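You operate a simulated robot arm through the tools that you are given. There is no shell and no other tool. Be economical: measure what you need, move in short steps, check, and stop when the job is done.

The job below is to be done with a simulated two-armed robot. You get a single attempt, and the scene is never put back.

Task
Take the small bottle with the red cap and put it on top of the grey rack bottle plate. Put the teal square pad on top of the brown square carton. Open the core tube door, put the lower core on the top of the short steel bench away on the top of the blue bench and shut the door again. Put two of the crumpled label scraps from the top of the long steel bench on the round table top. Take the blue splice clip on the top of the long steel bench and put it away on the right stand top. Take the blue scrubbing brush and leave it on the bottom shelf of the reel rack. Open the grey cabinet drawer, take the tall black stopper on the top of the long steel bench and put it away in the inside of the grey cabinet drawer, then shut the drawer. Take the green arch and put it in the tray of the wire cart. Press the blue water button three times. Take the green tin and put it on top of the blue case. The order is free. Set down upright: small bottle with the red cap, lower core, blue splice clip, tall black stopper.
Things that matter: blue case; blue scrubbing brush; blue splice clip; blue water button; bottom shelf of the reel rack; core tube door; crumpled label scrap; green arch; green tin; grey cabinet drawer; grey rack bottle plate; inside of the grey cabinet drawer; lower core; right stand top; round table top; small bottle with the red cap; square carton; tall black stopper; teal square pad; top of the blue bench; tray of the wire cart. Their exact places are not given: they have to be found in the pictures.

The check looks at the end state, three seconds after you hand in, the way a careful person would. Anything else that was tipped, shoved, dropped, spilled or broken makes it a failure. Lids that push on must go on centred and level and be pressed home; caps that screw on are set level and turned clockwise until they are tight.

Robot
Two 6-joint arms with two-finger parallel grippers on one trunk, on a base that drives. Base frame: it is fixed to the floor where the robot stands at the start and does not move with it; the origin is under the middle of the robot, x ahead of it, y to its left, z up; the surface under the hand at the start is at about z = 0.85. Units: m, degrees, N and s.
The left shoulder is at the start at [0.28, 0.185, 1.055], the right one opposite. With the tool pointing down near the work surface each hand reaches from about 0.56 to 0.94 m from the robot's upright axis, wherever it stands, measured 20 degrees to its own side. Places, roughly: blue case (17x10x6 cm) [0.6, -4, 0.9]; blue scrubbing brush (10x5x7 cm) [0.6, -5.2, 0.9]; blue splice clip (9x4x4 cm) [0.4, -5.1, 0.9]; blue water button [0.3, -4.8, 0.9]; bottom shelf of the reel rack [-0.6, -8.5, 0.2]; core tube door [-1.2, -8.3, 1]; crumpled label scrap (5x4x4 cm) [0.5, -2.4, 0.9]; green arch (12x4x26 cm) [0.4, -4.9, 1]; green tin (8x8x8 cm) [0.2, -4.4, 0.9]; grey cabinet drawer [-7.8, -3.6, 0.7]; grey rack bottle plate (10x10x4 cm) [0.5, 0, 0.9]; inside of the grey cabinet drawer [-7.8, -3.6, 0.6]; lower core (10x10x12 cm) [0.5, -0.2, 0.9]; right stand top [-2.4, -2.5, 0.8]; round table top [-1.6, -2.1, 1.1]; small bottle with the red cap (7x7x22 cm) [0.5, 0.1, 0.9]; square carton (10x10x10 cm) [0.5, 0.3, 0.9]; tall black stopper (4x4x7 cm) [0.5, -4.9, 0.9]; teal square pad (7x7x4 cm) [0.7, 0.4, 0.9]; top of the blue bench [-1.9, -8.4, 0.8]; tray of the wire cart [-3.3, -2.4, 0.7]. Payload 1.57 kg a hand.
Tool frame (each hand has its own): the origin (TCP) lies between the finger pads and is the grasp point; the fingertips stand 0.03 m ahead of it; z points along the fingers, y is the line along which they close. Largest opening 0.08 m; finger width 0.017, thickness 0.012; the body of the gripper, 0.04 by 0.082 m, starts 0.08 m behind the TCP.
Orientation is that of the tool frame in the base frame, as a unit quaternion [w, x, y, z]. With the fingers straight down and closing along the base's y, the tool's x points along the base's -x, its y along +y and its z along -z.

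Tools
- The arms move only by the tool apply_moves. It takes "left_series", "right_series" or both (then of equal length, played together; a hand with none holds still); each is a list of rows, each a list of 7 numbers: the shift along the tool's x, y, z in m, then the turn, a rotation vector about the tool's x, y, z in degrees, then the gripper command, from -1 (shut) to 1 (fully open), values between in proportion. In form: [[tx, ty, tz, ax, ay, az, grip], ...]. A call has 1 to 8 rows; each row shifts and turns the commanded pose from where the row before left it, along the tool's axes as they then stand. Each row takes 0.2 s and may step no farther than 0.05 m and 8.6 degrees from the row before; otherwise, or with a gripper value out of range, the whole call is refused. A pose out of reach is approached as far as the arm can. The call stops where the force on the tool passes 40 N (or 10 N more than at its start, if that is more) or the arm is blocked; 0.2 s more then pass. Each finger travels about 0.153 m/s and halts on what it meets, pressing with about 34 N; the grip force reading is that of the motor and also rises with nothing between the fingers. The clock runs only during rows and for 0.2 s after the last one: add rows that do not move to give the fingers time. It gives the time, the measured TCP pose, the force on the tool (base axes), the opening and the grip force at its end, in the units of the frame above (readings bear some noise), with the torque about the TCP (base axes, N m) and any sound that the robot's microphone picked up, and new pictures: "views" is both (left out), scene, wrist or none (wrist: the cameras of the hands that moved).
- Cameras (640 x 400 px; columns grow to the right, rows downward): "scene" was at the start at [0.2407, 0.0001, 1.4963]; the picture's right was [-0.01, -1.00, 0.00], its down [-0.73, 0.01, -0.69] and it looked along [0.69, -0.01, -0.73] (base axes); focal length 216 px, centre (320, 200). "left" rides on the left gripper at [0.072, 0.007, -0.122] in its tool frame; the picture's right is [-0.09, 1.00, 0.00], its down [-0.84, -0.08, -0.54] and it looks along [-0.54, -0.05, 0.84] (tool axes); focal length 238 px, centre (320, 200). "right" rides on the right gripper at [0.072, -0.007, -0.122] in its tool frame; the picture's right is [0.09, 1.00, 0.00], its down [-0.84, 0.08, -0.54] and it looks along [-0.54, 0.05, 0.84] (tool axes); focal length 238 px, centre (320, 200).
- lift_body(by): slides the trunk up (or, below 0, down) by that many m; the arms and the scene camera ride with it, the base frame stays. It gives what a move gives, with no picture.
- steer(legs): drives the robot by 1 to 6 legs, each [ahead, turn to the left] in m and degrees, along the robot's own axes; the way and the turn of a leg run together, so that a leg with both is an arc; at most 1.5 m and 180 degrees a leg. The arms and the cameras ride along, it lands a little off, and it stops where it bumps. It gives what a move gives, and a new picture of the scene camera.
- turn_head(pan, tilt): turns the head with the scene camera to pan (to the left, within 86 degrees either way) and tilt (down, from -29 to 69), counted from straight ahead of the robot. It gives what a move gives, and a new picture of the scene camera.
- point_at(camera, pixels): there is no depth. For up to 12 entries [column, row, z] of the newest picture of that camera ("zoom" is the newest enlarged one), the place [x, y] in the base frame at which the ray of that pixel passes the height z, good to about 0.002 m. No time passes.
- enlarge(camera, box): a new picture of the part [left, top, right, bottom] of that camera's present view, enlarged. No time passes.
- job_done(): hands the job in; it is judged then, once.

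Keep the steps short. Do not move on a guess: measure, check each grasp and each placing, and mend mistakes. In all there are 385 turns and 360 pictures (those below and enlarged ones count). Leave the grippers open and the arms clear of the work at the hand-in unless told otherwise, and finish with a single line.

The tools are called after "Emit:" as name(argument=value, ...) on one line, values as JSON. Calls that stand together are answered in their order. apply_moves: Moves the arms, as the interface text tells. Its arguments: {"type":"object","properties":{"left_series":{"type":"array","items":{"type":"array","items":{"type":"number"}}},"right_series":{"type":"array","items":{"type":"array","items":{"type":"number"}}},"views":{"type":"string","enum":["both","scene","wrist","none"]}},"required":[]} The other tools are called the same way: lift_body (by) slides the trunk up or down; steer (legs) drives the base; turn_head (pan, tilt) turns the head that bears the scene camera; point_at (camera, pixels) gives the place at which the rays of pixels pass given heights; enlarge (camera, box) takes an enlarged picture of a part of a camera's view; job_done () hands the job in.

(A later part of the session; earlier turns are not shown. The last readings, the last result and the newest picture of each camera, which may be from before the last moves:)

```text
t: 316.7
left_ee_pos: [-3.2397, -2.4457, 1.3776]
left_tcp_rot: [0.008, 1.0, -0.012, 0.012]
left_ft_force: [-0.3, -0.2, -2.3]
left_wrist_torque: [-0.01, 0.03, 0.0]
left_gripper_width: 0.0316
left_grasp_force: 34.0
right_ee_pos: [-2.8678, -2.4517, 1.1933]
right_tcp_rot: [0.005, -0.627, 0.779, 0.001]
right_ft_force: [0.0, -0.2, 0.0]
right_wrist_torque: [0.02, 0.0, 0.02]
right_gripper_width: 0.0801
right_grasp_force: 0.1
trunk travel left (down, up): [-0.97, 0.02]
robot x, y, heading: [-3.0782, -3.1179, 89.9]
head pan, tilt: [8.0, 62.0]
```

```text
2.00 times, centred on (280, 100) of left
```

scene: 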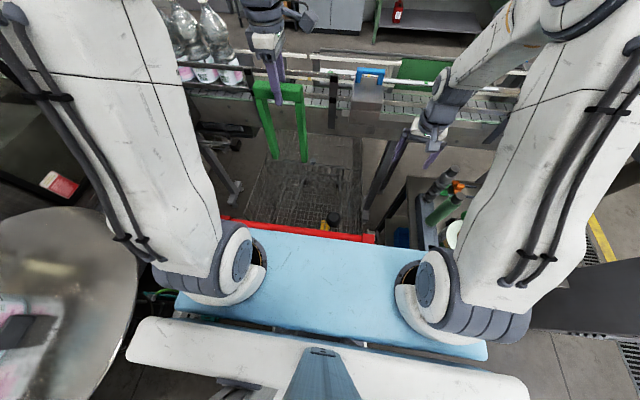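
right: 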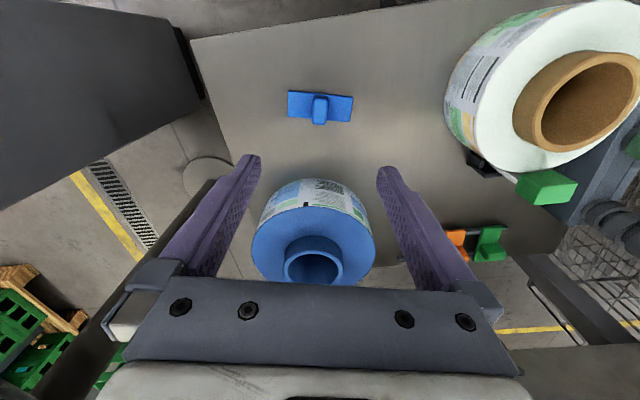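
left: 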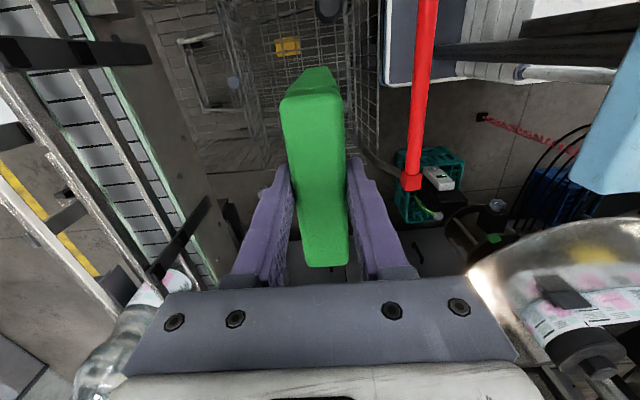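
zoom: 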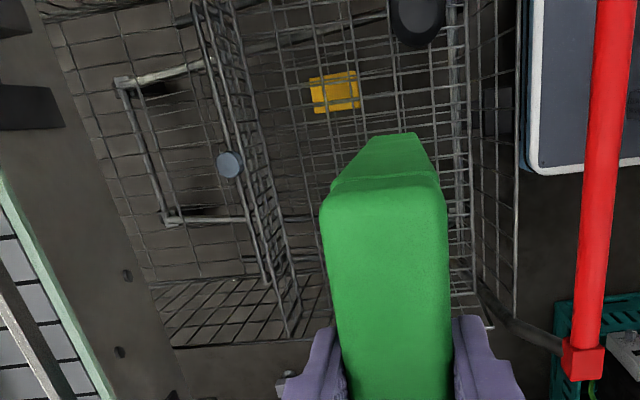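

Emit:
point_at(camera="scene", pixels=[[366, 222, 0.7], [303, 162, 0.9], [395, 182, 0.9], [290, 222, 0.7], [345, 205, 0.7], [300, 200, 0.7], [222, 217, 1.0], [373, 238, 1.0], [371, 222, 0.75]])

Emit:
point_at(camera="left", pixels=[[288, 47, 0.7], [288, 47, 0.6], [225, 10, 0.9], [275, 165, 0.9], [225, 10, 0.7], [275, 165, 0.7], [365, 20, 0.9], [365, 140, 0.9]])

```text
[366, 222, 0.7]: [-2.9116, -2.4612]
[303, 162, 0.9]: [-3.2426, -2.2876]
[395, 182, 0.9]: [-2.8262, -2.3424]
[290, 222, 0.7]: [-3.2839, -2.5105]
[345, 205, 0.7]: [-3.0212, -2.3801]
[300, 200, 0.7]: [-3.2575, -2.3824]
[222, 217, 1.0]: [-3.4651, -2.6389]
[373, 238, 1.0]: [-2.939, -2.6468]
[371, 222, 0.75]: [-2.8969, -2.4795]
```

```text
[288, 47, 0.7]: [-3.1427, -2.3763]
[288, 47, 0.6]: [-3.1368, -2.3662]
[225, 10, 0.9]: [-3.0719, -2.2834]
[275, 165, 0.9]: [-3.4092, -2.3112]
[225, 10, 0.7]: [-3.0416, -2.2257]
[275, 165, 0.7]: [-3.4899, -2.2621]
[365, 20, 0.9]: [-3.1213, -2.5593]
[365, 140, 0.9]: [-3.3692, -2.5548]
```

Emit:
point_at(camera="scene", pixels=[[319, 91, 1.38], [315, 158, 1.13], [344, 162, 1.13], [364, 225, 0.7], [364, 225, 0.9], [373, 215, 0.8]])

Emit:
point_at(camera="left", pixels=[[313, 85, 1.38], [333, 10, 0.7], [333, 10, 0.9], [288, 47, 0.9], [288, 47, 0.3]])

```text
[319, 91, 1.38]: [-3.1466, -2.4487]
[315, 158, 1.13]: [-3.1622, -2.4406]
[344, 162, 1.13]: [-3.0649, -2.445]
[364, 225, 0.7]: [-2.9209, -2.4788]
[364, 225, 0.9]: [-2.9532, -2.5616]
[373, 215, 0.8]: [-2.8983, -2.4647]
```

```text
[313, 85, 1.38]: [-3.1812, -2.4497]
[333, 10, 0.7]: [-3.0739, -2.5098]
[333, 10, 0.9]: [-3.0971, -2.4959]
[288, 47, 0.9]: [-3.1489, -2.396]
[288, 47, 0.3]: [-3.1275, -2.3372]
```

Emit:
point_at(camera="scene", pixels=[[324.5, 225, 0.7], [324.5, 225, 0.6], [333, 218, 0.75], [272, 162, 0.9], [355, 182, 0.9], [240, 220, 0.8], [362, 228, 0.8], [290, 215, 0.7], [222, 217, 1.0], [373, 238, 1.0]])

```text
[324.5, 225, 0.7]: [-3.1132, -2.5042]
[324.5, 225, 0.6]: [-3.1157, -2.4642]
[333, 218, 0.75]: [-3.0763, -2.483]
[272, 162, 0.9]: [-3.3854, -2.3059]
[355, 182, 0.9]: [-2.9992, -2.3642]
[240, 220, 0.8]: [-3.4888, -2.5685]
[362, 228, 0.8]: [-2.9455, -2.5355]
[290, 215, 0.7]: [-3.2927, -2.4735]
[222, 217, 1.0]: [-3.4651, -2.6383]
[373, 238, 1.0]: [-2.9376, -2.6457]
```

Measured the near basket section: x −3.42…−2.97, y −2.31…−2.58. Lowering the arch part-way at (−3.21,−2.445) and checking.

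Emit:
apply_moves(left_series=[[0.025, 0, 0.04, 0, 0, 0, -1], [0, 0, 0.05, 0, 0, 0, -1], [0, 0, 0.05, 0, 0, 0, -1], [0, 0, 0.05, 0, 0, 0, -1], [0, 0, 0.05, 0, 0, 0, -1], [0, 0, 0.03, 0, 0, 0, -1]], views="both")

Emit:
enlarge(camera="scene", box=[220, 90, 412, 210])

```text
t: 318.1
left_ee_pos: [-3.2055, -2.45, 1.1073]
left_tcp_rot: [0.006, 1.0, -0.013, 0.012]
left_ft_force: [1.3, 0.0, -2.6]
left_wrist_torque: [-0.03, -0.01, 0.0]
left_gripper_width: 0.0319
left_grasp_force: 33.7
right_ee_pos: [-2.8673, -2.454, 1.1918]
right_tcp_rot: [0.004, -0.626, 0.78, 0.001]
right_ft_force: [0.6, 0.6, -0.2]
right_wrist_torque: [0.03, -0.03, 0.01]
right_gripper_width: 0.08
right_grasp_force: 0.1
trunk travel left (down, up): [-0.97, 0.02]
robot x, y, heading: [-3.0795, -3.1194, 89.8]
head pan, tilt: [8.0, 62.0]
```

scene: 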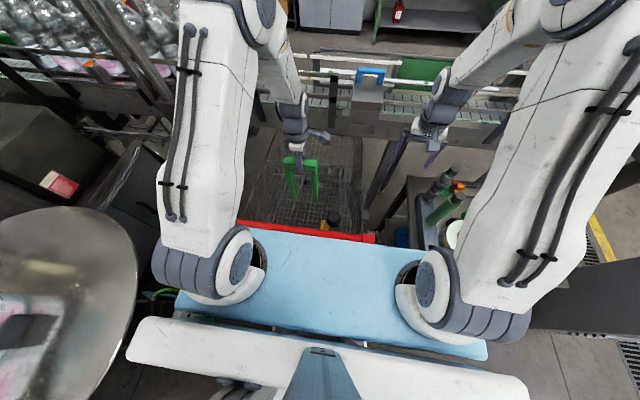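
left: 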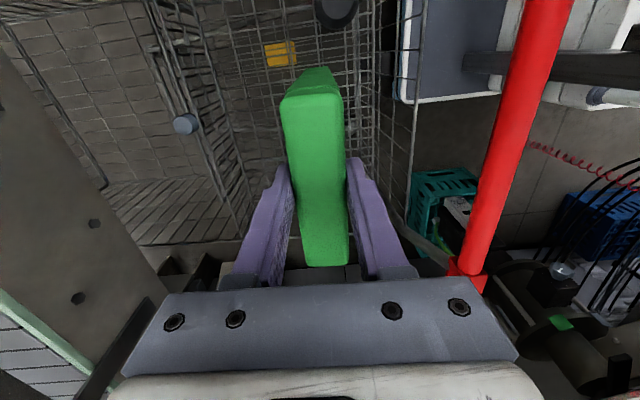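

```text
3.33 times, centred on (316, 150) of scene
```

zoom: 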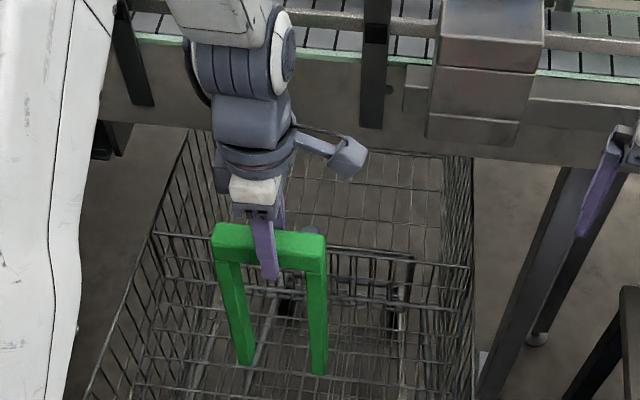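

Emit:
apply_moves(left_series=[[0, 0, 0.03, 0, 0, 0, -1], [0, 0, 0.03, 0, 0, 0, -1], [0, 0, 0.03, 0, 0, 0, -1], [0, 0, 0.02, 0, 0, 0, -1], [0, 0, 0.01, 0, 0, 0, -1]], views="wrist")

Emit:
enlarge(camera="scene", box=[220, 110, 412, 230])

```text
t: 319.3
left_ee_pos: [-3.2031, -2.4515, 0.9913]
left_tcp_rot: [0.005, 1.0, -0.012, 0.011]
left_ft_force: [4.2, -3.9, 28.2]
left_wrist_torque: [-1.22, -0.14, 0.21]
left_gripper_width: 0.032
left_grasp_force: 34.3
right_ee_pos: [-2.8676, -2.4546, 1.1945]
right_tcp_rot: [0.006, -0.626, 0.78, 0.002]
right_ft_force: [-0.2, 0.2, -0.3]
right_wrist_torque: [-0.03, 0.02, -0.04]
right_gripper_width: 0.0798
right_grasp_force: 0.1
trunk travel left (down, up): [-0.97, 0.02]
robot x, y, heading: [-3.0756, -3.1201, 89.6]
head pan, tilt: [8.0, 62.0]
```

left: 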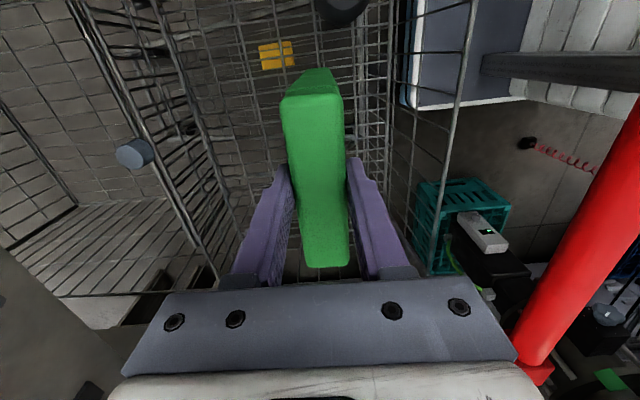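

```text
3.33 times, centred on (316, 170) of scene
```

zoom: 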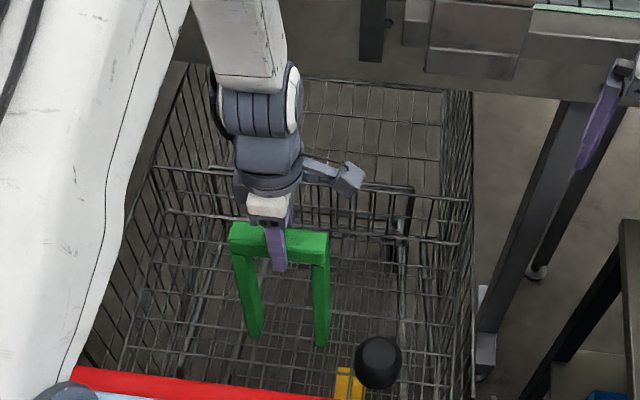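

Contact: the arch stands on the tray floor (≈0.74). Easing 1 mm and opening.

Emit:
apply_moves(left_series=[[0, 0, -0.001, 0, 0, 0, -1], [0, 0, 0, 0, 0, 0, 0.0], [0, 0, 0, 0, 0, 0, 0.4], [0, 0, 0, 0, 0, 0, 0.4], [0, 0, -0.03, 0, 0, 0, 0.4], [0, 0, -0.05, 0, 0, 0, 0.4], [0, 0, -0.05, 0, 0, 0, 0.4]], views="wrist")

Emit:
enlarge(camera="scene", box=[220, 110, 412, 230])

```text
t: 320.9
left_ee_pos: [-3.2057, -2.4514, 1.1202]
left_tcp_rot: [0.008, 1.0, -0.012, 0.011]
left_ft_force: [0.6, -0.5, -0.1]
left_wrist_torque: [0.02, 0.02, 0.02]
left_gripper_width: 0.0561
left_grasp_force: 0.0
right_ee_pos: [-2.8692, -2.4537, 1.193]
right_tcp_rot: [0.005, -0.626, 0.78, 0.0]
right_ft_force: [0.3, -0.3, 0.7]
right_wrist_torque: [-0.01, 0.0, -0.01]
right_gripper_width: 0.08
right_grasp_force: 0.1
trunk travel left (down, up): [-0.97, 0.02]
robot x, y, heading: [-3.0782, -3.1215, 89.5]
head pan, tilt: [8.0, 62.0]
```

left: 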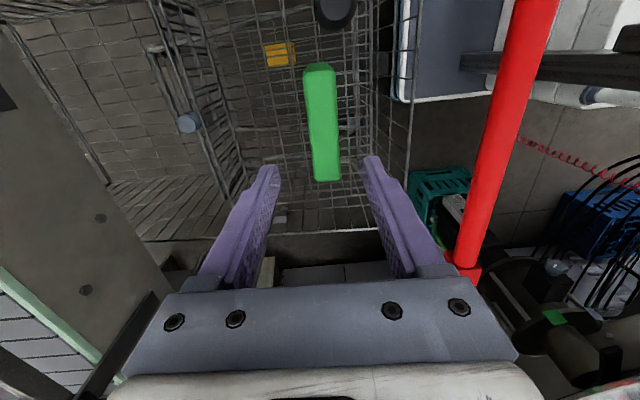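

```text
3.33 times, centred on (316, 170) of scene
```

zoom: 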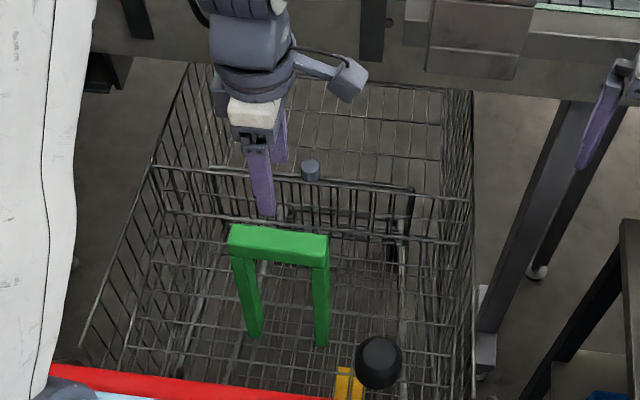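

Arch stands in the tray. Raising the hand, backing off, and driving to the scraps end of the long bench.

Emit:
apply_moves(left_series=[[0, 0, -0.05, 0, 0, 0, 1], [0, 0, -0.05, 0, 0, 0, 1], [0, 0, -0.05, 0, 0, 0, 1], [0, 0, -0.05, 0, 0, 0, 1], [0, 0, -0.04, 0, 0, 0, 1]], views="none")

Emit:
steer(legs=[[-0.7, 0], [0, -90], [1.3, 0], [1.15, 0], [0, 90]])

Emit:
lift_body(by=-0.2)

```text
t: 322.1
left_ee_pos: [-3.2138, -2.4467, 1.3609]
left_tcp_rot: [0.007, 1.0, -0.012, 0.012]
left_ft_force: [0.3, -0.3, 0.5]
left_wrist_torque: [0.0, 0.02, 0.02]
left_gripper_width: 0.0799
left_grasp_force: 0.0
right_ee_pos: [-2.8689, -2.4532, 1.1938]
right_tcp_rot: [0.004, -0.627, 0.779, 0.001]
right_ft_force: [-0.2, -0.2, 0.1]
right_wrist_torque: [0.01, -0.04, 0.01]
right_gripper_width: 0.0802
right_grasp_force: 0.2
trunk travel left (down, up): [-0.97, 0.02]
robot x, y, heading: [-3.0776, -3.1175, 89.6]
head pan, tilt: [8.0, 62.0]
```

```text
t: 327.9
left_ee_pos: [-2.7918, -3.1967, 1.3591]
left_tcp_rot: [0.013, 0.943, -0.331, 0.012]
left_ft_force: [0.2, -0.8, 0.0]
left_wrist_torque: [0.02, 0.03, 0.01]
left_gripper_width: 0.0801
left_grasp_force: 0.0
right_ee_pos: [-2.5216, -3.4166, 1.1945]
right_tcp_rot: [0.009, -0.344, 0.939, -0.004]
right_ft_force: [0.0, -0.4, -0.7]
right_wrist_torque: [-0.01, 0.01, 0.06]
right_gripper_width: 0.0799
right_grasp_force: 0.1
trunk travel left (down, up): [-0.97, 0.02]
robot x, y, heading: [-3.0831, -3.8239, 52.3]
head pan, tilt: [8.0, 62.0]
stopped in leg 2: the robot was blocked; the commanded pose is now the measured one
```

scene: 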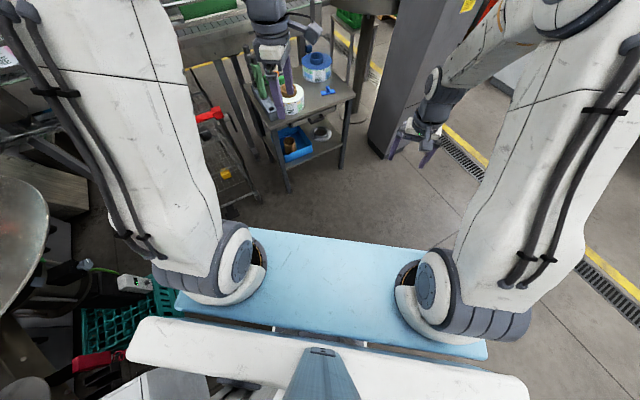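

```text
t: 330.1
left_ee_pos: [-2.789, -3.1992, 1.1604]
left_tcp_rot: [0.011, 0.943, -0.332, 0.012]
left_ft_force: [0.4, 0.4, -0.3]
left_wrist_torque: [0.01, 0.01, -0.01]
left_gripper_width: 0.08
left_grasp_force: 0.0
right_ee_pos: [-2.5198, -3.4165, 0.9947]
right_tcp_rot: [0.008, -0.344, 0.939, -0.005]
right_ft_force: [-0.1, 0.1, 0.0]
right_wrist_torque: [0.0, 0.0, -0.02]
right_gripper_width: 0.08
right_grasp_force: 0.1
trunk travel left (down, up): [-0.77, 0.22]
robot x, y, heading: [-3.0794, -3.8266, 52.4]
head pan, tilt: [8.0, 62.0]
```

Blocked while turning (tail against something at left-rear). Looking there before moving.

Emit:
turn_head(pan=86, tilt=50)

```text
t: 331.6
left_ee_pos: [-2.7901, -3.1997, 1.1595]
left_tcp_rot: [0.012, 0.943, -0.332, 0.013]
left_ft_force: [0.0, 0.3, 0.9]
left_wrist_torque: [0.0, -0.01, 0.02]
left_gripper_width: 0.0802
left_grasp_force: 0.1
right_ee_pos: [-2.5192, -3.4169, 0.9949]
right_tcp_rot: [0.008, -0.344, 0.939, -0.003]
right_ft_force: [-0.3, -0.7, -0.2]
right_wrist_torque: [0.02, -0.01, 0.02]
right_gripper_width: 0.08
right_grasp_force: 0.0
trunk travel left (down, up): [-0.77, 0.22]
robot x, y, heading: [-3.0802, -3.8235, 52.5]
head pan, tilt: [85.9, 50.0]
```

scene: 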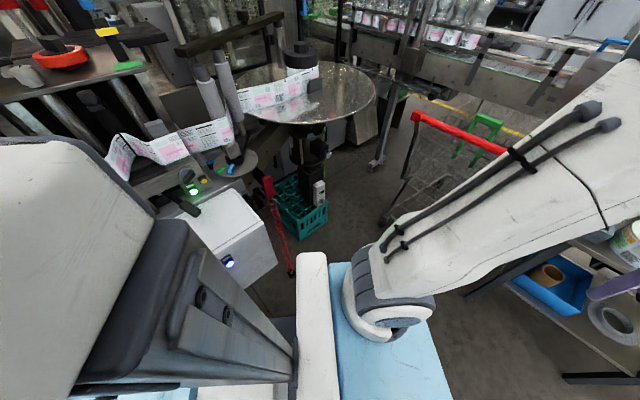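

The robot's rear is against the white machine box; crate and coil are untouched. Driving forward out of it, then turning.

Emit:
steer(legs=[[0.4, 0], [0, -52.5], [1.3, 0], [0.85, 0]])

```text
t: 346.6
left_ee_pos: [-0.0177, -3.3891, 1.159]
left_tcp_rot: [-0.017, -0.694, 0.72, -0.007]
left_ft_force: [-0.5, -0.1, -0.2]
left_wrist_torque: [-0.01, 0.01, 0.05]
left_gripper_width: 0.0801
left_grasp_force: 0.0
right_ee_pos: [-0.0316, -3.7363, 0.995]
right_tcp_rot: [0.004, 0.116, 0.993, -0.008]
right_ft_force: [0.8, 0.4, -0.7]
right_wrist_torque: [-0.02, 0.01, -0.02]
right_gripper_width: 0.0801
right_grasp_force: 0.1
trunk travel left (down, up): [-0.77, 0.22]
robot x, y, heading: [-0.695, -3.5286, -1.0]
head pan, tilt: [85.9, 50.0]
```

scene: 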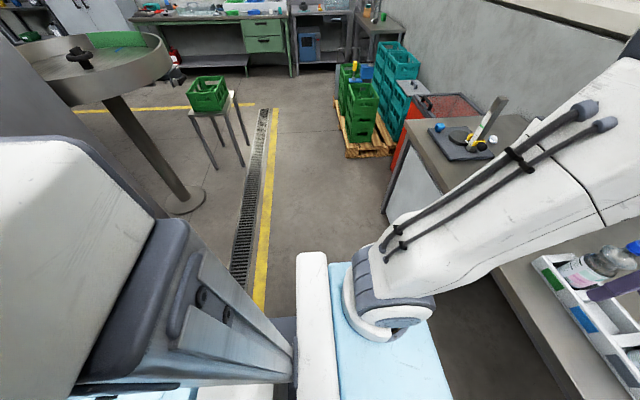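

Emit:
apply_moves(right_series=[[0, 0, -0.05, 0, 0, 0, 1], [0, 0, -0.05, 0, 0, 0, 1], [0, 0, -0.05, 0, 0, 0, 1], [0, 0, -0.05, 0, 0, 0, 1]], views="none")

Emit:
steer(legs=[[0, 91], [1.05, 0], [0, -90]])

Emit:
turn_head(pan=0, tilt=42)

```text
t: 347.6
left_ee_pos: [-0.0218, -3.3898, 1.1613]
left_tcp_rot: [-0.016, -0.694, 0.72, -0.007]
left_ft_force: [0.0, 0.0, 0.3]
left_wrist_torque: [0.02, 0.02, 0.01]
left_gripper_width: 0.0801
left_grasp_force: 0.0
right_ee_pos: [-0.036, -3.7329, 1.1976]
right_tcp_rot: [0.005, 0.115, 0.993, -0.006]
right_ft_force: [0.5, 1.0, 0.3]
right_wrist_torque: [-0.01, 0.03, -0.01]
right_gripper_width: 0.0799
right_grasp_force: 0.1
trunk travel left (down, up): [-0.77, 0.22]
robot x, y, heading: [-0.697, -3.5268, -1.2]
head pan, tilt: [85.9, 50.0]
```

```text
t: 360.7
left_ee_pos: [-0.0188, -2.3169, 1.1609]
left_tcp_rot: [-0.016, -0.702, 0.712, -0.008]
left_ft_force: [1.0, 0.5, 0.1]
left_wrist_torque: [0.0, 0.02, -0.02]
left_gripper_width: 0.0802
left_grasp_force: 0.0
right_ee_pos: [-0.0248, -2.6621, 1.1984]
right_tcp_rot: [0.007, 0.104, 0.995, -0.007]
right_ft_force: [-0.5, 0.8, -0.4]
right_wrist_torque: [0.0, -0.02, 0.03]
right_gripper_width: 0.08
right_grasp_force: 0.0
trunk travel left (down, up): [-0.77, 0.22]
robot x, y, heading: [-0.688, -2.4754, 0.1]
head pan, tilt: [85.9, 50.0]
```

scene: 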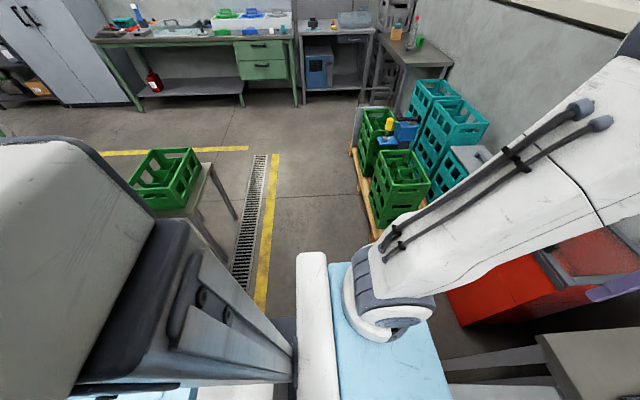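

```text
t: 362.3
left_ee_pos: [-0.0222, -2.3178, 1.1639]
left_tcp_rot: [-0.015, -0.701, 0.713, -0.008]
left_ft_force: [-0.7, 1.0, 0.2]
left_wrist_torque: [-0.02, -0.02, 0.01]
left_gripper_width: 0.08
left_grasp_force: 0.1
right_ee_pos: [-0.0277, -2.6612, 1.1985]
right_tcp_rot: [0.007, 0.103, 0.995, -0.006]
right_ft_force: [-0.3, 0.8, 0.7]
right_wrist_torque: [0.0, -0.02, 0.02]
right_gripper_width: 0.08
right_grasp_force: 0.1
trunk travel left (down, up): [-0.77, 0.22]
robot x, y, heading: [-0.6888, -2.4683, 0.1]
head pan, tilt: [0.0, 42.0]
```

scene: 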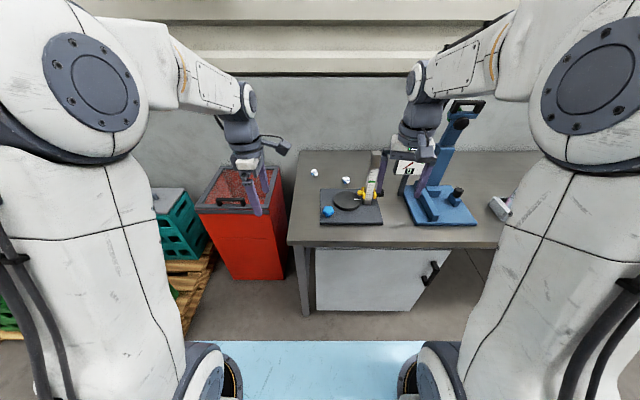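

Emit:
enlarge(camera="scene", box=[270, 140, 430, 240])

Emit:
point_at(camera="zoom", pixels=[[182, 138, 0.87], [305, 164, 0.87], [232, 284, 0.87], [375, 60, 0.9], [76, 395, 0.85], [600, 390, 0.85], [120, 45, 0.85], [378, 142, 0.9]])

```text
4.00 times, centred on (350, 190) of scene
```

zoom: 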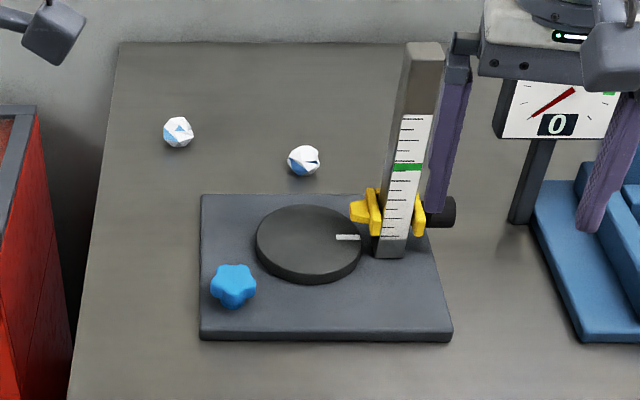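

```text
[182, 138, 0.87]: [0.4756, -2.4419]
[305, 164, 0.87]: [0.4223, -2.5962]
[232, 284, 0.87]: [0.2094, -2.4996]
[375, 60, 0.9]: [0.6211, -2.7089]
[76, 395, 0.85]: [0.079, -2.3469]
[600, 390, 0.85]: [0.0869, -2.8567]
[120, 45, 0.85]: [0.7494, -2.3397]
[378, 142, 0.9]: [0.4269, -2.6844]
```

Scraps at A (0.476,−2.442) and B (0.422,−2.596). Tucking/raising the right hand clear of the scale post, then driving up.

Emit:
apply_moves(right_series=[[0.04, 0, -0.02, 0, 0, 0, 1], [0.04, 0, -0.02, 0, 0, 0, 1], [0.04, 0, -0.02, 0, 0, 0, 1]], left_series=[[0, 0, -0.02, 0, 0, 0, 1], [0, 0, -0.02, 0, 0, 0, 1], [0, 0, 0, 0, 0, 0, 1]], views="none")

Emit:
steer(legs=[[0.38, 0]])

```text
t: 363.1
left_ee_pos: [-0.0215, -2.3157, 1.2031]
left_tcp_rot: [-0.016, -0.702, 0.712, -0.008]
left_ft_force: [-0.3, 0.0, -0.3]
left_wrist_torque: [0.01, 0.04, -0.02]
left_gripper_width: 0.0799
left_grasp_force: 0.0
right_ee_pos: [-0.1475, -2.6368, 1.2571]
right_tcp_rot: [0.007, 0.104, 0.995, -0.007]
right_ft_force: [-0.4, 0.4, 0.2]
right_wrist_torque: [-0.01, 0.02, -0.01]
right_gripper_width: 0.0799
right_grasp_force: 0.1
trunk travel left (down, up): [-0.77, 0.22]
robot x, y, heading: [-0.6899, -2.4749, 0.2]
head pan, tilt: [0.0, 42.0]
```

```text
t: 365.5
left_ee_pos: [0.3605, -2.3147, 1.2034]
left_tcp_rot: [-0.014, -0.701, 0.713, -0.008]
left_ft_force: [-0.1, 0.2, -0.5]
left_wrist_torque: [0.02, -0.02, 0.04]
left_gripper_width: 0.0803
left_grasp_force: 0.1
right_ee_pos: [0.2339, -2.635, 1.2575]
right_tcp_rot: [0.008, 0.105, 0.994, -0.007]
right_ft_force: [-0.6, -0.1, 0.4]
right_wrist_torque: [0.04, 0.02, -0.03]
right_gripper_width: 0.0799
right_grasp_force: 0.0
trunk travel left (down, up): [-0.77, 0.22]
robot x, y, heading: [-0.3077, -2.4683, -0.1]
head pan, tilt: [0.0, 42.0]
```

scene: 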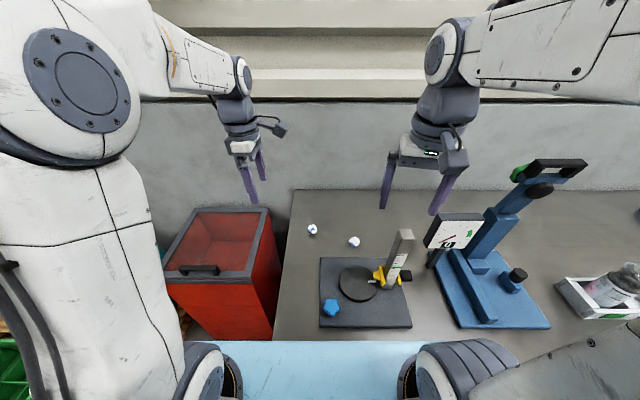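

Emit:
point_at(camera="scene", pixels=[[312, 230, 0.87], [354, 241, 0.87], [392, 285, 0.85], [403, 235, 1.05]])

Emit:
apply_moves(left_series=[[0.04, -0.03, 0.01, 0, 0, 0, 1], [0.04, -0.03, 0.02, 0, 0, 0, 1], [0.04, -0.03, 0.02, 0, 0, 0, 1], [0, -0.02, 0.04, 0, 0, 0, 1], [0, 0, 0.05, 0, 0, 0, 1], [0, 0, 0.04, 0, 0, 0, 1]], views="wrist")

```text
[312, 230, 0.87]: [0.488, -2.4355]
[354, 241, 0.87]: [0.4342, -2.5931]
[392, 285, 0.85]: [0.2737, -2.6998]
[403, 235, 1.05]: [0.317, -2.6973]
```

```text
refused: row 1 steps farther than a row can; nothing moved
```

Emit:
apply_moves(left_series=[[0.031, -0.03, 0.01, 0, 0, 0, 1], [0.031, -0.03, 0.01, 0, 0, 0, 1], [0.031, -0.03, 0.01, 0, 0, 0, 1], [0.031, -0.03, 0.01, 0, 0, 0, 1], [0, 0, 0.05, 0, 0, 0, 1], [0, 0, 0.05, 0, 0, 0, 1], [0, 0, 0.03, 0, 0, 0, 1]], views="wrist")

```text
t: 367.1
left_ee_pos: [0.4758, -2.4462, 1.0351]
left_tcp_rot: [-0.016, -0.702, 0.712, -0.008]
left_ft_force: [-0.1, -0.5, -0.8]
left_wrist_torque: [0.03, 0.01, -0.03]
left_gripper_width: 0.0803
left_grasp_force: 0.0
right_ee_pos: [0.2355, -2.635, 1.2568]
right_tcp_rot: [0.008, 0.104, 0.994, -0.007]
right_ft_force: [-0.3, -0.2, -0.1]
right_wrist_torque: [0.0, -0.02, 0.01]
right_gripper_width: 0.08
right_grasp_force: 0.0
trunk travel left (down, up): [-0.77, 0.22]
robot x, y, heading: [-0.3052, -2.4683, 0.0]
head pan, tilt: [0.0, 42.0]
```

left: 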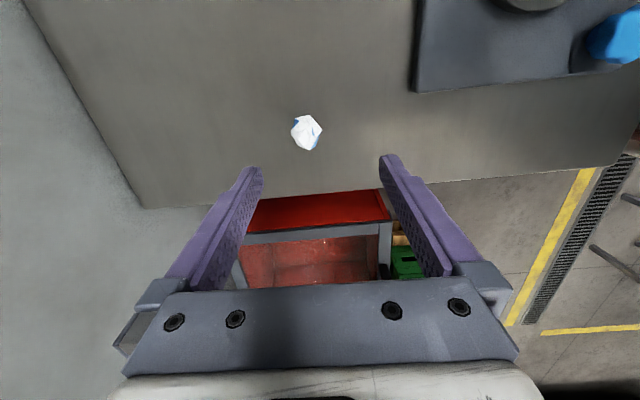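

Emit:
point_at(camera="left", pixels=[[307, 131, 0.87], [293, 131, 0.87], [321, 131, 0.87], [307, 115, 0.87], [307, 150, 0.87]])

```text
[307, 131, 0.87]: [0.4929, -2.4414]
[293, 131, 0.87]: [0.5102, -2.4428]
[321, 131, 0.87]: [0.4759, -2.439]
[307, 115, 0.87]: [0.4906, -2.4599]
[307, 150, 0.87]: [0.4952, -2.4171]
```

Emit:
apply_moves(left_series=[[-0.005, -0.0205, 0.03, 0, 0, 0, 1], [0, 0, 0.05, 0, 0, 0, 1], [0, 0, 0.04, 0, 0, 0, 1], [0, 0, 0.029, 0, 0, 0, 1], [0, 0, 0, 0, 0, 0, 1]], views="wrist")

```text
t: 368.3
left_ee_pos: [0.4953, -2.446, 0.8873]
left_tcp_rot: [-0.014, -0.701, 0.713, -0.009]
left_ft_force: [-0.3, 0.2, -0.5]
left_wrist_torque: [0.03, 0.02, -0.02]
left_gripper_width: 0.0801
left_grasp_force: 0.1
right_ee_pos: [0.235, -2.6344, 1.2549]
right_tcp_rot: [0.008, 0.104, 0.994, -0.007]
right_ft_force: [-1.0, 0.1, 0.8]
right_wrist_torque: [0.02, 0.01, -0.02]
right_gripper_width: 0.0798
right_grasp_force: 0.0
trunk travel left (down, up): [-0.77, 0.22]
robot x, y, heading: [-0.3047, -2.4677, 0.2]
head pan, tilt: [0.0, 42.0]
```

left: 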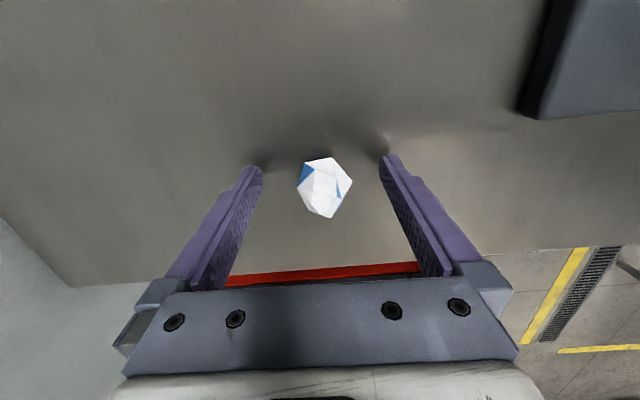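

Emit:
apply_moves(left_series=[[0, 0, 0, 0, 0, 0, 0], [0, 0, 0, 0, 0, 0, -1], [0, 0, 0, 0, 0, 0, -1], [0, 0, 0, 0, 0, 0, -1], [0, 0, -0.04, 0, 0, 0, -1], [0, 0, -0.05, 0, 0, 0, -1], [0, 0, -0.05, 0, 0, 0, -1]], views="wrist")

```text
t: 369.9
left_ee_pos: [0.4974, -2.4412, 1.0285]
left_tcp_rot: [-0.015, -0.701, 0.713, -0.007]
left_ft_force: [-0.7, 0.3, -0.6]
left_wrist_torque: [-0.02, -0.01, -0.02]
left_gripper_width: 0.034
left_grasp_force: 33.7
right_ee_pos: [0.2351, -2.635, 1.2561]
right_tcp_rot: [0.009, 0.104, 0.995, -0.008]
right_ft_force: [0.3, -0.2, 0.8]
right_wrist_torque: [0.01, 0.03, -0.02]
right_gripper_width: 0.0799
right_grasp_force: 0.0
trunk travel left (down, up): [-0.77, 0.22]
robot x, y, heading: [-0.3096, -2.4702, 0.4]
head pan, tilt: [0.0, 42.0]
```

left: 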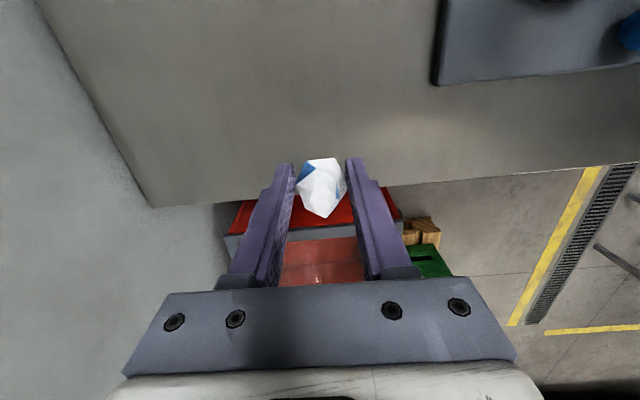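

Emit:
apply_moves(left_series=[[-0.03, 0.02, -0.03, 0, 0, 0, -1], [-0.03, 0.02, -0.03, 0, 0, 0, -1], [-0.03, 0.02, -0.03, 0, 0, 0, -1], [-0.03, 0.02, -0.03, 0, 0, 0, -1], [0, 0.03, -0.03, 0, 0, 0, -1], [0, 0, 0, 0, 0, 0, -1], [0, 0, 0, 0, 0, 0, -1], [0, 0, 0, 0, 0, 0, -1]], right_series=[[-0.0368, 0.0162, 0, 0, 0, 0, 1], [-0.0368, 0.0162, 0, 0, 0, 0, 1], [-0.0368, 0.0162, 0, 0, 0, 0, 1], [-0.0368, 0.0162, 0.02, 0, 0, 0, 1], [-0.0368, 0.0162, 0.03, 0, 0, 0, 1], [0, 0, 0.05, 0, 0, 0, 1], [0, 0, 0.05, 0, 0, 0, 1], [0, 0, 0.05, 0, 0, 0, 1]], views="wrist")

```text
refused: row 5 steps farther than a row can; nothing moved
```

Emit:
apply_moves(left_series=[[-0.03, 0.02, -0.03, 0, 0, 0, -1], [-0.03, 0.02, -0.03, 0, 0, 0, -1], [-0.03, 0.02, -0.03, 0, 0, 0, -1], [-0.03, 0.02, -0.03, 0, 0, 0, -1], [0, 0.03, -0.03, 0, 0, 0, -1], [0, 0, 0, 0, 0, 0, -1], [0, 0, 0, 0, 0, 0, -1], [0, 0, 0, 0, 0, 0, -1]], right_series=[[-0.0368, 0.0162, 0, 0, 0, 0, 1], [-0.0368, 0.0162, 0, 0, 0, 0, 1], [-0.0368, 0.0162, 0, 0, 0, 0, 1], [-0.0368, 0.0162, 0.02, 0, 0, 0, 1], [-0.0368, 0.0162, 0.02, 0, 0, 0, 1], [0, 0, 0.05, 0, 0, 0, 1], [0, 0, 0.05, 0, 0, 0, 1], [0, 0, 0.05, 0, 0, 0, 1]], views="wrist")

```text
t: 371.7
left_ee_pos: [0.3901, -2.3167, 1.1746]
left_tcp_rot: [-0.014, -0.702, 0.712, -0.008]
left_ft_force: [0.0, 0.6, -0.2]
left_wrist_torque: [0.01, 0.0, 0.01]
left_gripper_width: 0.034
left_grasp_force: 34.0
right_ee_pos: [0.4341, -2.5969, 1.0681]
right_tcp_rot: [0.008, 0.105, 0.994, -0.007]
right_ft_force: [1.2, 0.0, 0.3]
right_wrist_torque: [-0.01, -0.02, -0.01]
right_gripper_width: 0.0801
right_grasp_force: 0.2
trunk travel left (down, up): [-0.77, 0.22]
robot x, y, heading: [-0.3104, -2.4675, 0.5]
head pan, tilt: [0.0, 42.0]
```

right: 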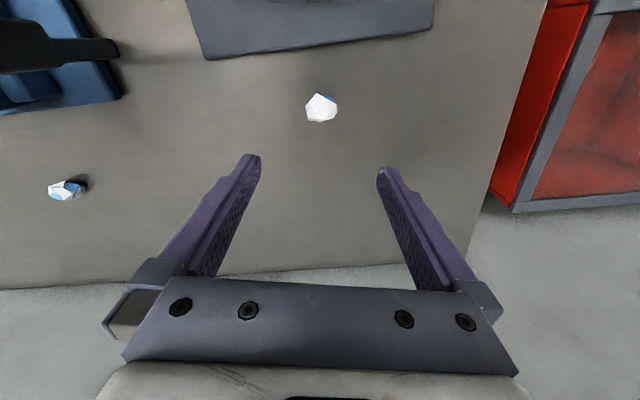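
left: 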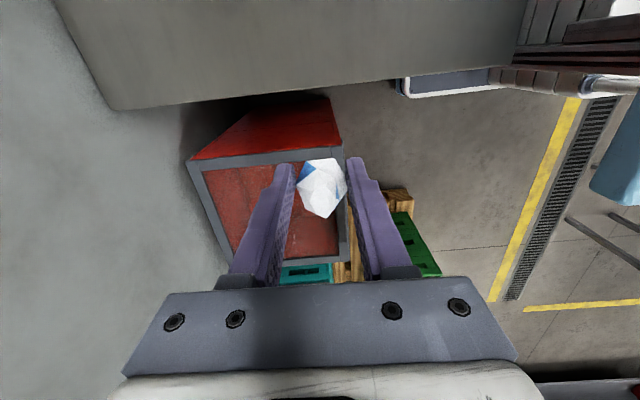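

Emit:
point_at(camera="right", pixels=[[321, 108, 0.87], [306, 108, 0.87], [337, 108, 0.87]])

```text
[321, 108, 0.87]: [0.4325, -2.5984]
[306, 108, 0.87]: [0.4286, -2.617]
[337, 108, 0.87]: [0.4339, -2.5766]
```

Emit:
apply_moves(right_series=[[0.0014, -0.0013, 0.045, 0, 0, 0, 1], [0, 0, 0.05, 0, 0, 0, 1], [0, 0, 0.05, 0, 0, 0, 1], [0, 0, 0.036, 0, 0, 0, 1], [0, 0, 0, 0, 0, 0, 1]], views="wrist")

```text
t: 372.9
left_ee_pos: [0.3906, -2.3165, 1.1743]
left_tcp_rot: [-0.014, -0.702, 0.712, -0.009]
left_ft_force: [0.2, 0.5, 0.0]
left_wrist_torque: [-0.01, 0.01, -0.02]
left_gripper_width: 0.0338
left_grasp_force: 34.1
right_ee_pos: [0.4348, -2.6005, 0.8867]
right_tcp_rot: [0.008, 0.105, 0.994, -0.007]
right_ft_force: [0.5, -0.2, -0.4]
right_wrist_torque: [-0.01, 0.0, 0.01]
right_gripper_width: 0.0799
right_grasp_force: 0.2
trunk travel left (down, up): [-0.77, 0.22]
robot x, y, heading: [-0.3079, -2.4737, 0.1]
head pan, tilt: [0.0, 42.0]
```

right: 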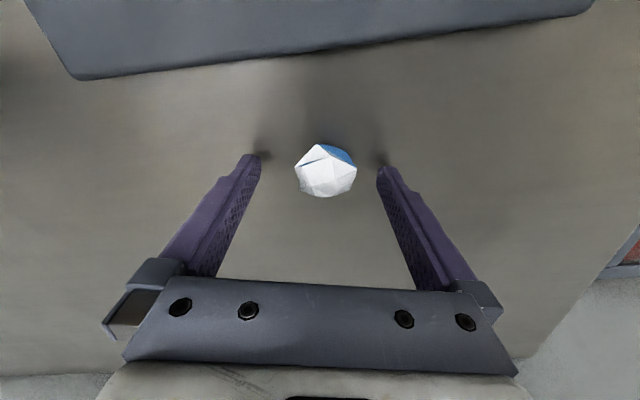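

Emit:
apply_moves(right_series=[[0, 0, 0, 0, 0, 0, 0], [0, 0, 0, 0, 0, 0, -1], [0, 0, 0, 0, 0, 0, -1], [0, 0, -0.04, 0, 0, 0, -1], [0, 0, -0.05, 0, 0, 0, -1], [0, 0, -0.05, 0, 0, 0, -1], [0, 0, -0.05, 0, 0, 0, -1], [0, 0, -0.05, 0, 0, 0, -1]], views="wrist")

```text
t: 374.7
left_ee_pos: [0.3895, -2.3152, 1.1739]
left_tcp_rot: [-0.015, -0.701, 0.713, -0.008]
left_ft_force: [0.0, -0.4, -0.7]
left_wrist_torque: [-0.02, 0.03, 0.03]
left_gripper_width: 0.034
left_grasp_force: 34.2
right_ee_pos: [0.4302, -2.5969, 1.1285]
right_tcp_rot: [0.008, 0.105, 0.994, -0.007]
right_ft_force: [-0.4, -0.1, -0.4]
right_wrist_torque: [-0.02, 0.02, 0.03]
right_gripper_width: 0.0434
right_grasp_force: 33.9
trunk travel left (down, up): [-0.77, 0.22]
robot x, y, heading: [-0.3075, -2.4672, 0.5]
head pan, tilt: [0.0, 42.0]
```

right: 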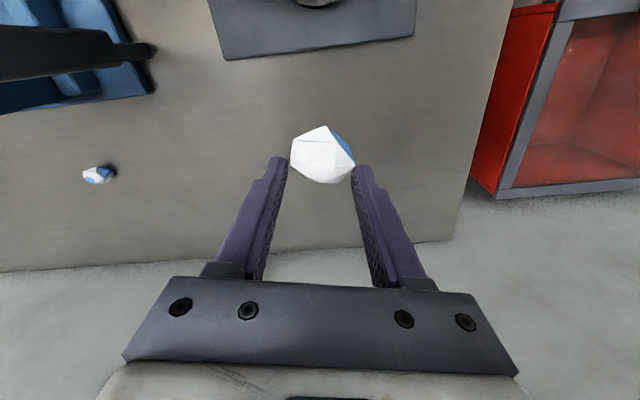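

Both scraps held. Raising the trunk, backing out, and turning toward the round table.

Emit:
lift_body(by=0.21)

Emit:
steer(legs=[[-0.3, 0], [0, 160]])

Emit:
turn_head(pan=0, tilt=38)

```text
t: 377.0
left_ee_pos: [0.3908, -2.3166, 1.3849]
left_tcp_rot: [-0.015, -0.701, 0.713, -0.009]
left_ft_force: [-0.6, -0.3, 0.5]
left_wrist_torque: [-0.03, -0.03, 0.02]
left_gripper_width: 0.034
left_grasp_force: 33.9
right_ee_pos: [0.4309, -2.5967, 1.3382]
right_tcp_rot: [0.007, 0.104, 0.994, -0.006]
right_ft_force: [-1.1, -0.7, 0.4]
right_wrist_torque: [-0.03, -0.01, -0.01]
right_gripper_width: 0.0436
right_grasp_force: 34.4
trunk travel left (down, up): [-0.98, 0.01]
robot x, y, heading: [-0.3091, -2.4692, 0.4]
head pan, tilt: [0.0, 42.0]
```

```text
t: 385.6
left_ee_pos: [-1.3148, -2.3682, 1.3851]
left_tcp_rot: [-0.006, 0.827, 0.562, 0.016]
left_ft_force: [-0.3, 0.9, -1.0]
left_wrist_torque: [0.01, 0.0, 0.04]
left_gripper_width: 0.0342
left_grasp_force: 34.2
right_ee_pos: [-1.2518, -2.0906, 1.3381]
right_tcp_rot: [-0.009, 0.959, -0.282, -0.007]
right_ft_force: [-0.5, 0.1, 0.5]
right_wrist_torque: [0.0, -0.01, -0.03]
right_gripper_width: 0.042
right_grasp_force: 33.9
trunk travel left (down, up): [-0.98, 0.01]
robot x, y, heading: [-0.6063, -2.4735, 159.2]
head pan, tilt: [0.0, 42.0]
```

scene: 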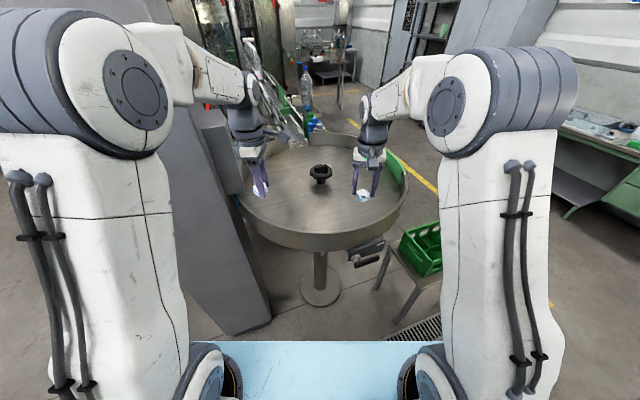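

```text
t: 386.2
left_ee_pos: [-1.3145, -2.3668, 1.3851]
left_tcp_rot: [-0.006, 0.827, 0.562, 0.017]
left_ft_force: [0.2, 0.1, 0.5]
left_wrist_torque: [0.02, -0.03, 0.0]
left_gripper_width: 0.0355
left_grasp_force: 33.8
right_ee_pos: [-1.2531, -2.0902, 1.3368]
right_tcp_rot: [-0.008, 0.959, -0.282, -0.006]
right_ft_force: [0.1, 0.1, 0.7]
right_wrist_torque: [-0.02, 0.02, 0.01]
right_gripper_width: 0.0416
right_grasp_force: 34.1
trunk travel left (down, up): [-0.98, 0.01]
robot x, y, heading: [-0.6084, -2.472, 159.5]
head pan, tilt: [0.0, 38.0]
```

scene: 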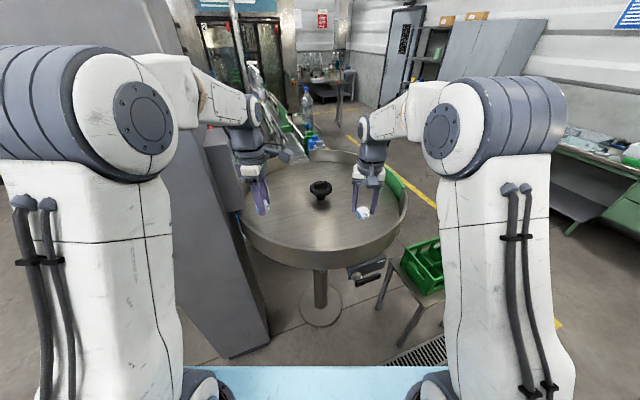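

Emit:
point_at(camera="scene", pixels=[[320, 247, 1.1], [320, 232, 1.1], [243, 208, 1.1], [406, 208, 1.1], [320, 152, 1.1], [320, 198, 1.1], [320, 198, 1.05], [290, 225, 1.05], [350, 225, 1.05]])

Emit:
enlarge(camera="scene", box=[220, 130, 428, 260])

```text
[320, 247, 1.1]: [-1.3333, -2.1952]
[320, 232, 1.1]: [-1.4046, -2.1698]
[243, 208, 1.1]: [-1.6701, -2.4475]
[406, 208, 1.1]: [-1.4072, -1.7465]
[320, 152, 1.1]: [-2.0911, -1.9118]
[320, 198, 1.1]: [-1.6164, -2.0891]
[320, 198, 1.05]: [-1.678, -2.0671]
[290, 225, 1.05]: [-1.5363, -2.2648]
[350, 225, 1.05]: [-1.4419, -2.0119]
```

```text
3.08 times, centred on (324, 195) of scene
```

zoom: 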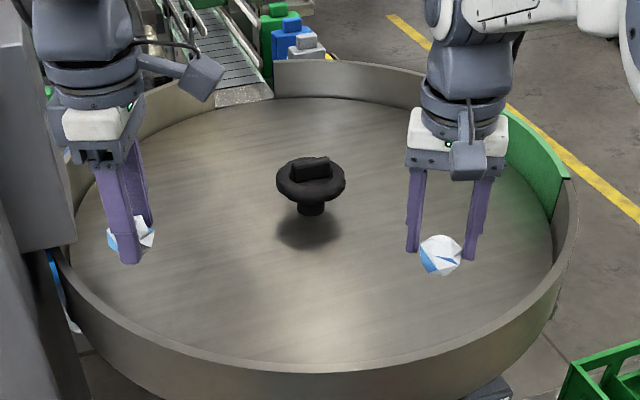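

Hands are still outside/at the rim; driving 0.22 m forward.

Emit:
steer(legs=[[0.22, 0]])

Emit:
apply_moves(left_series=[[0, 0, 0.03, 0, 0, 0, -1]], views="wrist")

```text
t: 387.9
left_ee_pos: [-1.5178, -2.2896, 1.3858]
left_tcp_rot: [-0.006, 0.828, 0.56, 0.016]
left_ft_force: [0.6, -0.3, 0.6]
left_wrist_torque: [0.03, 0.09, 0.03]
left_gripper_width: 0.0352
left_grasp_force: 33.7
right_ee_pos: [-1.4561, -2.0131, 1.3401]
right_tcp_rot: [-0.009, 0.959, -0.283, -0.006]
right_ft_force: [0.4, 0.4, -0.3]
right_wrist_torque: [-0.02, 0.04, 0.02]
right_gripper_width: 0.042
right_grasp_force: 33.8
trunk travel left (down, up): [-0.98, 0.01]
robot x, y, heading: [-0.8138, -2.395, 159.2]
head pan, tilt: [0.0, 38.0]
```

scene: 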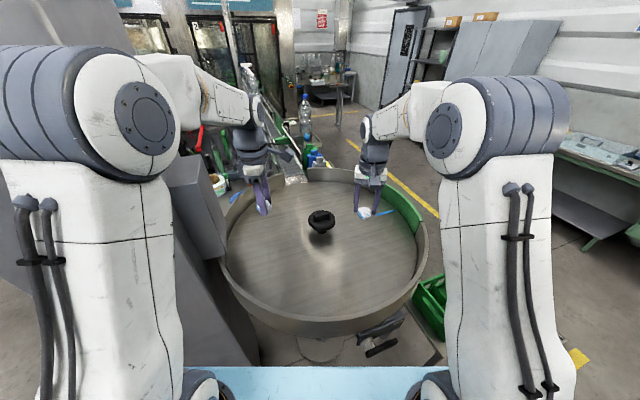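

```text
t: 388.3
left_ee_pos: [-1.5181, -2.2839, 1.3529]
left_tcp_rot: [-0.005, 0.828, 0.56, 0.015]
left_ft_force: [-0.8, -0.4, -0.2]
left_wrist_torque: [0.04, -0.04, -0.02]
left_gripper_width: 0.0353
left_grasp_force: 34.2
right_ee_pos: [-1.4558, -2.0082, 1.339]
right_tcp_rot: [-0.008, 0.959, -0.283, -0.007]
right_ft_force: [-0.1, -0.2, 0.0]
right_wrist_torque: [0.04, 0.02, 0.01]
right_gripper_width: 0.0418
right_grasp_force: 33.9
trunk travel left (down, up): [-0.98, 0.01]
robot x, y, heading: [-0.8108, -2.3973, 159.3]
head pan, tilt: [0.0, 38.0]
```

left: 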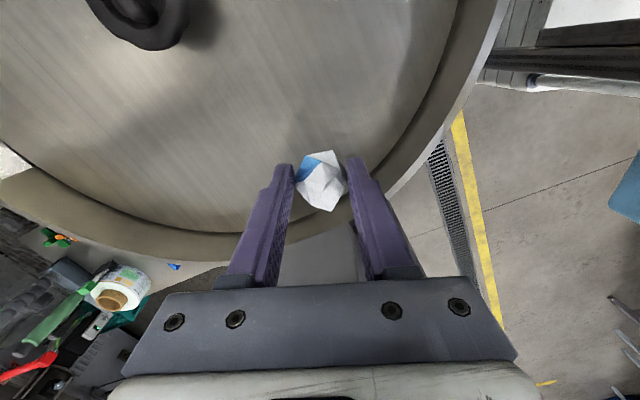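

Emit:
point_at(camera="left", pixels=[[445, 60, 1.08], [235, 232, 1.08], [40, 170, 1.08], [400, 140, 1.08], [150, 25, 1.12], [325, 190, 1.08]])

Emit:
point_at(camera="scene", pixels=[[310, 318, 1.08], [240, 265, 1.08], [232, 230, 1.08], [412, 262, 1.08], [412, 225, 1.08], [320, 232, 1.08], [320, 182, 1.08]])

```text
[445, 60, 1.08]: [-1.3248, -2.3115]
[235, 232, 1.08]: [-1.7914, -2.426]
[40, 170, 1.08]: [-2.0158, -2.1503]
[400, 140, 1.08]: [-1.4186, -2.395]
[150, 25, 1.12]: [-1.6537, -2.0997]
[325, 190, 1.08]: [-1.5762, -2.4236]
```

```text
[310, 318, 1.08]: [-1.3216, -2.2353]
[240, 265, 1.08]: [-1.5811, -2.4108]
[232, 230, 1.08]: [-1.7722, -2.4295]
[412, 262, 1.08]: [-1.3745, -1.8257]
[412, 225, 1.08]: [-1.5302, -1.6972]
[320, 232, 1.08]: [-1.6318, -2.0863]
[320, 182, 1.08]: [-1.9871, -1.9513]
```

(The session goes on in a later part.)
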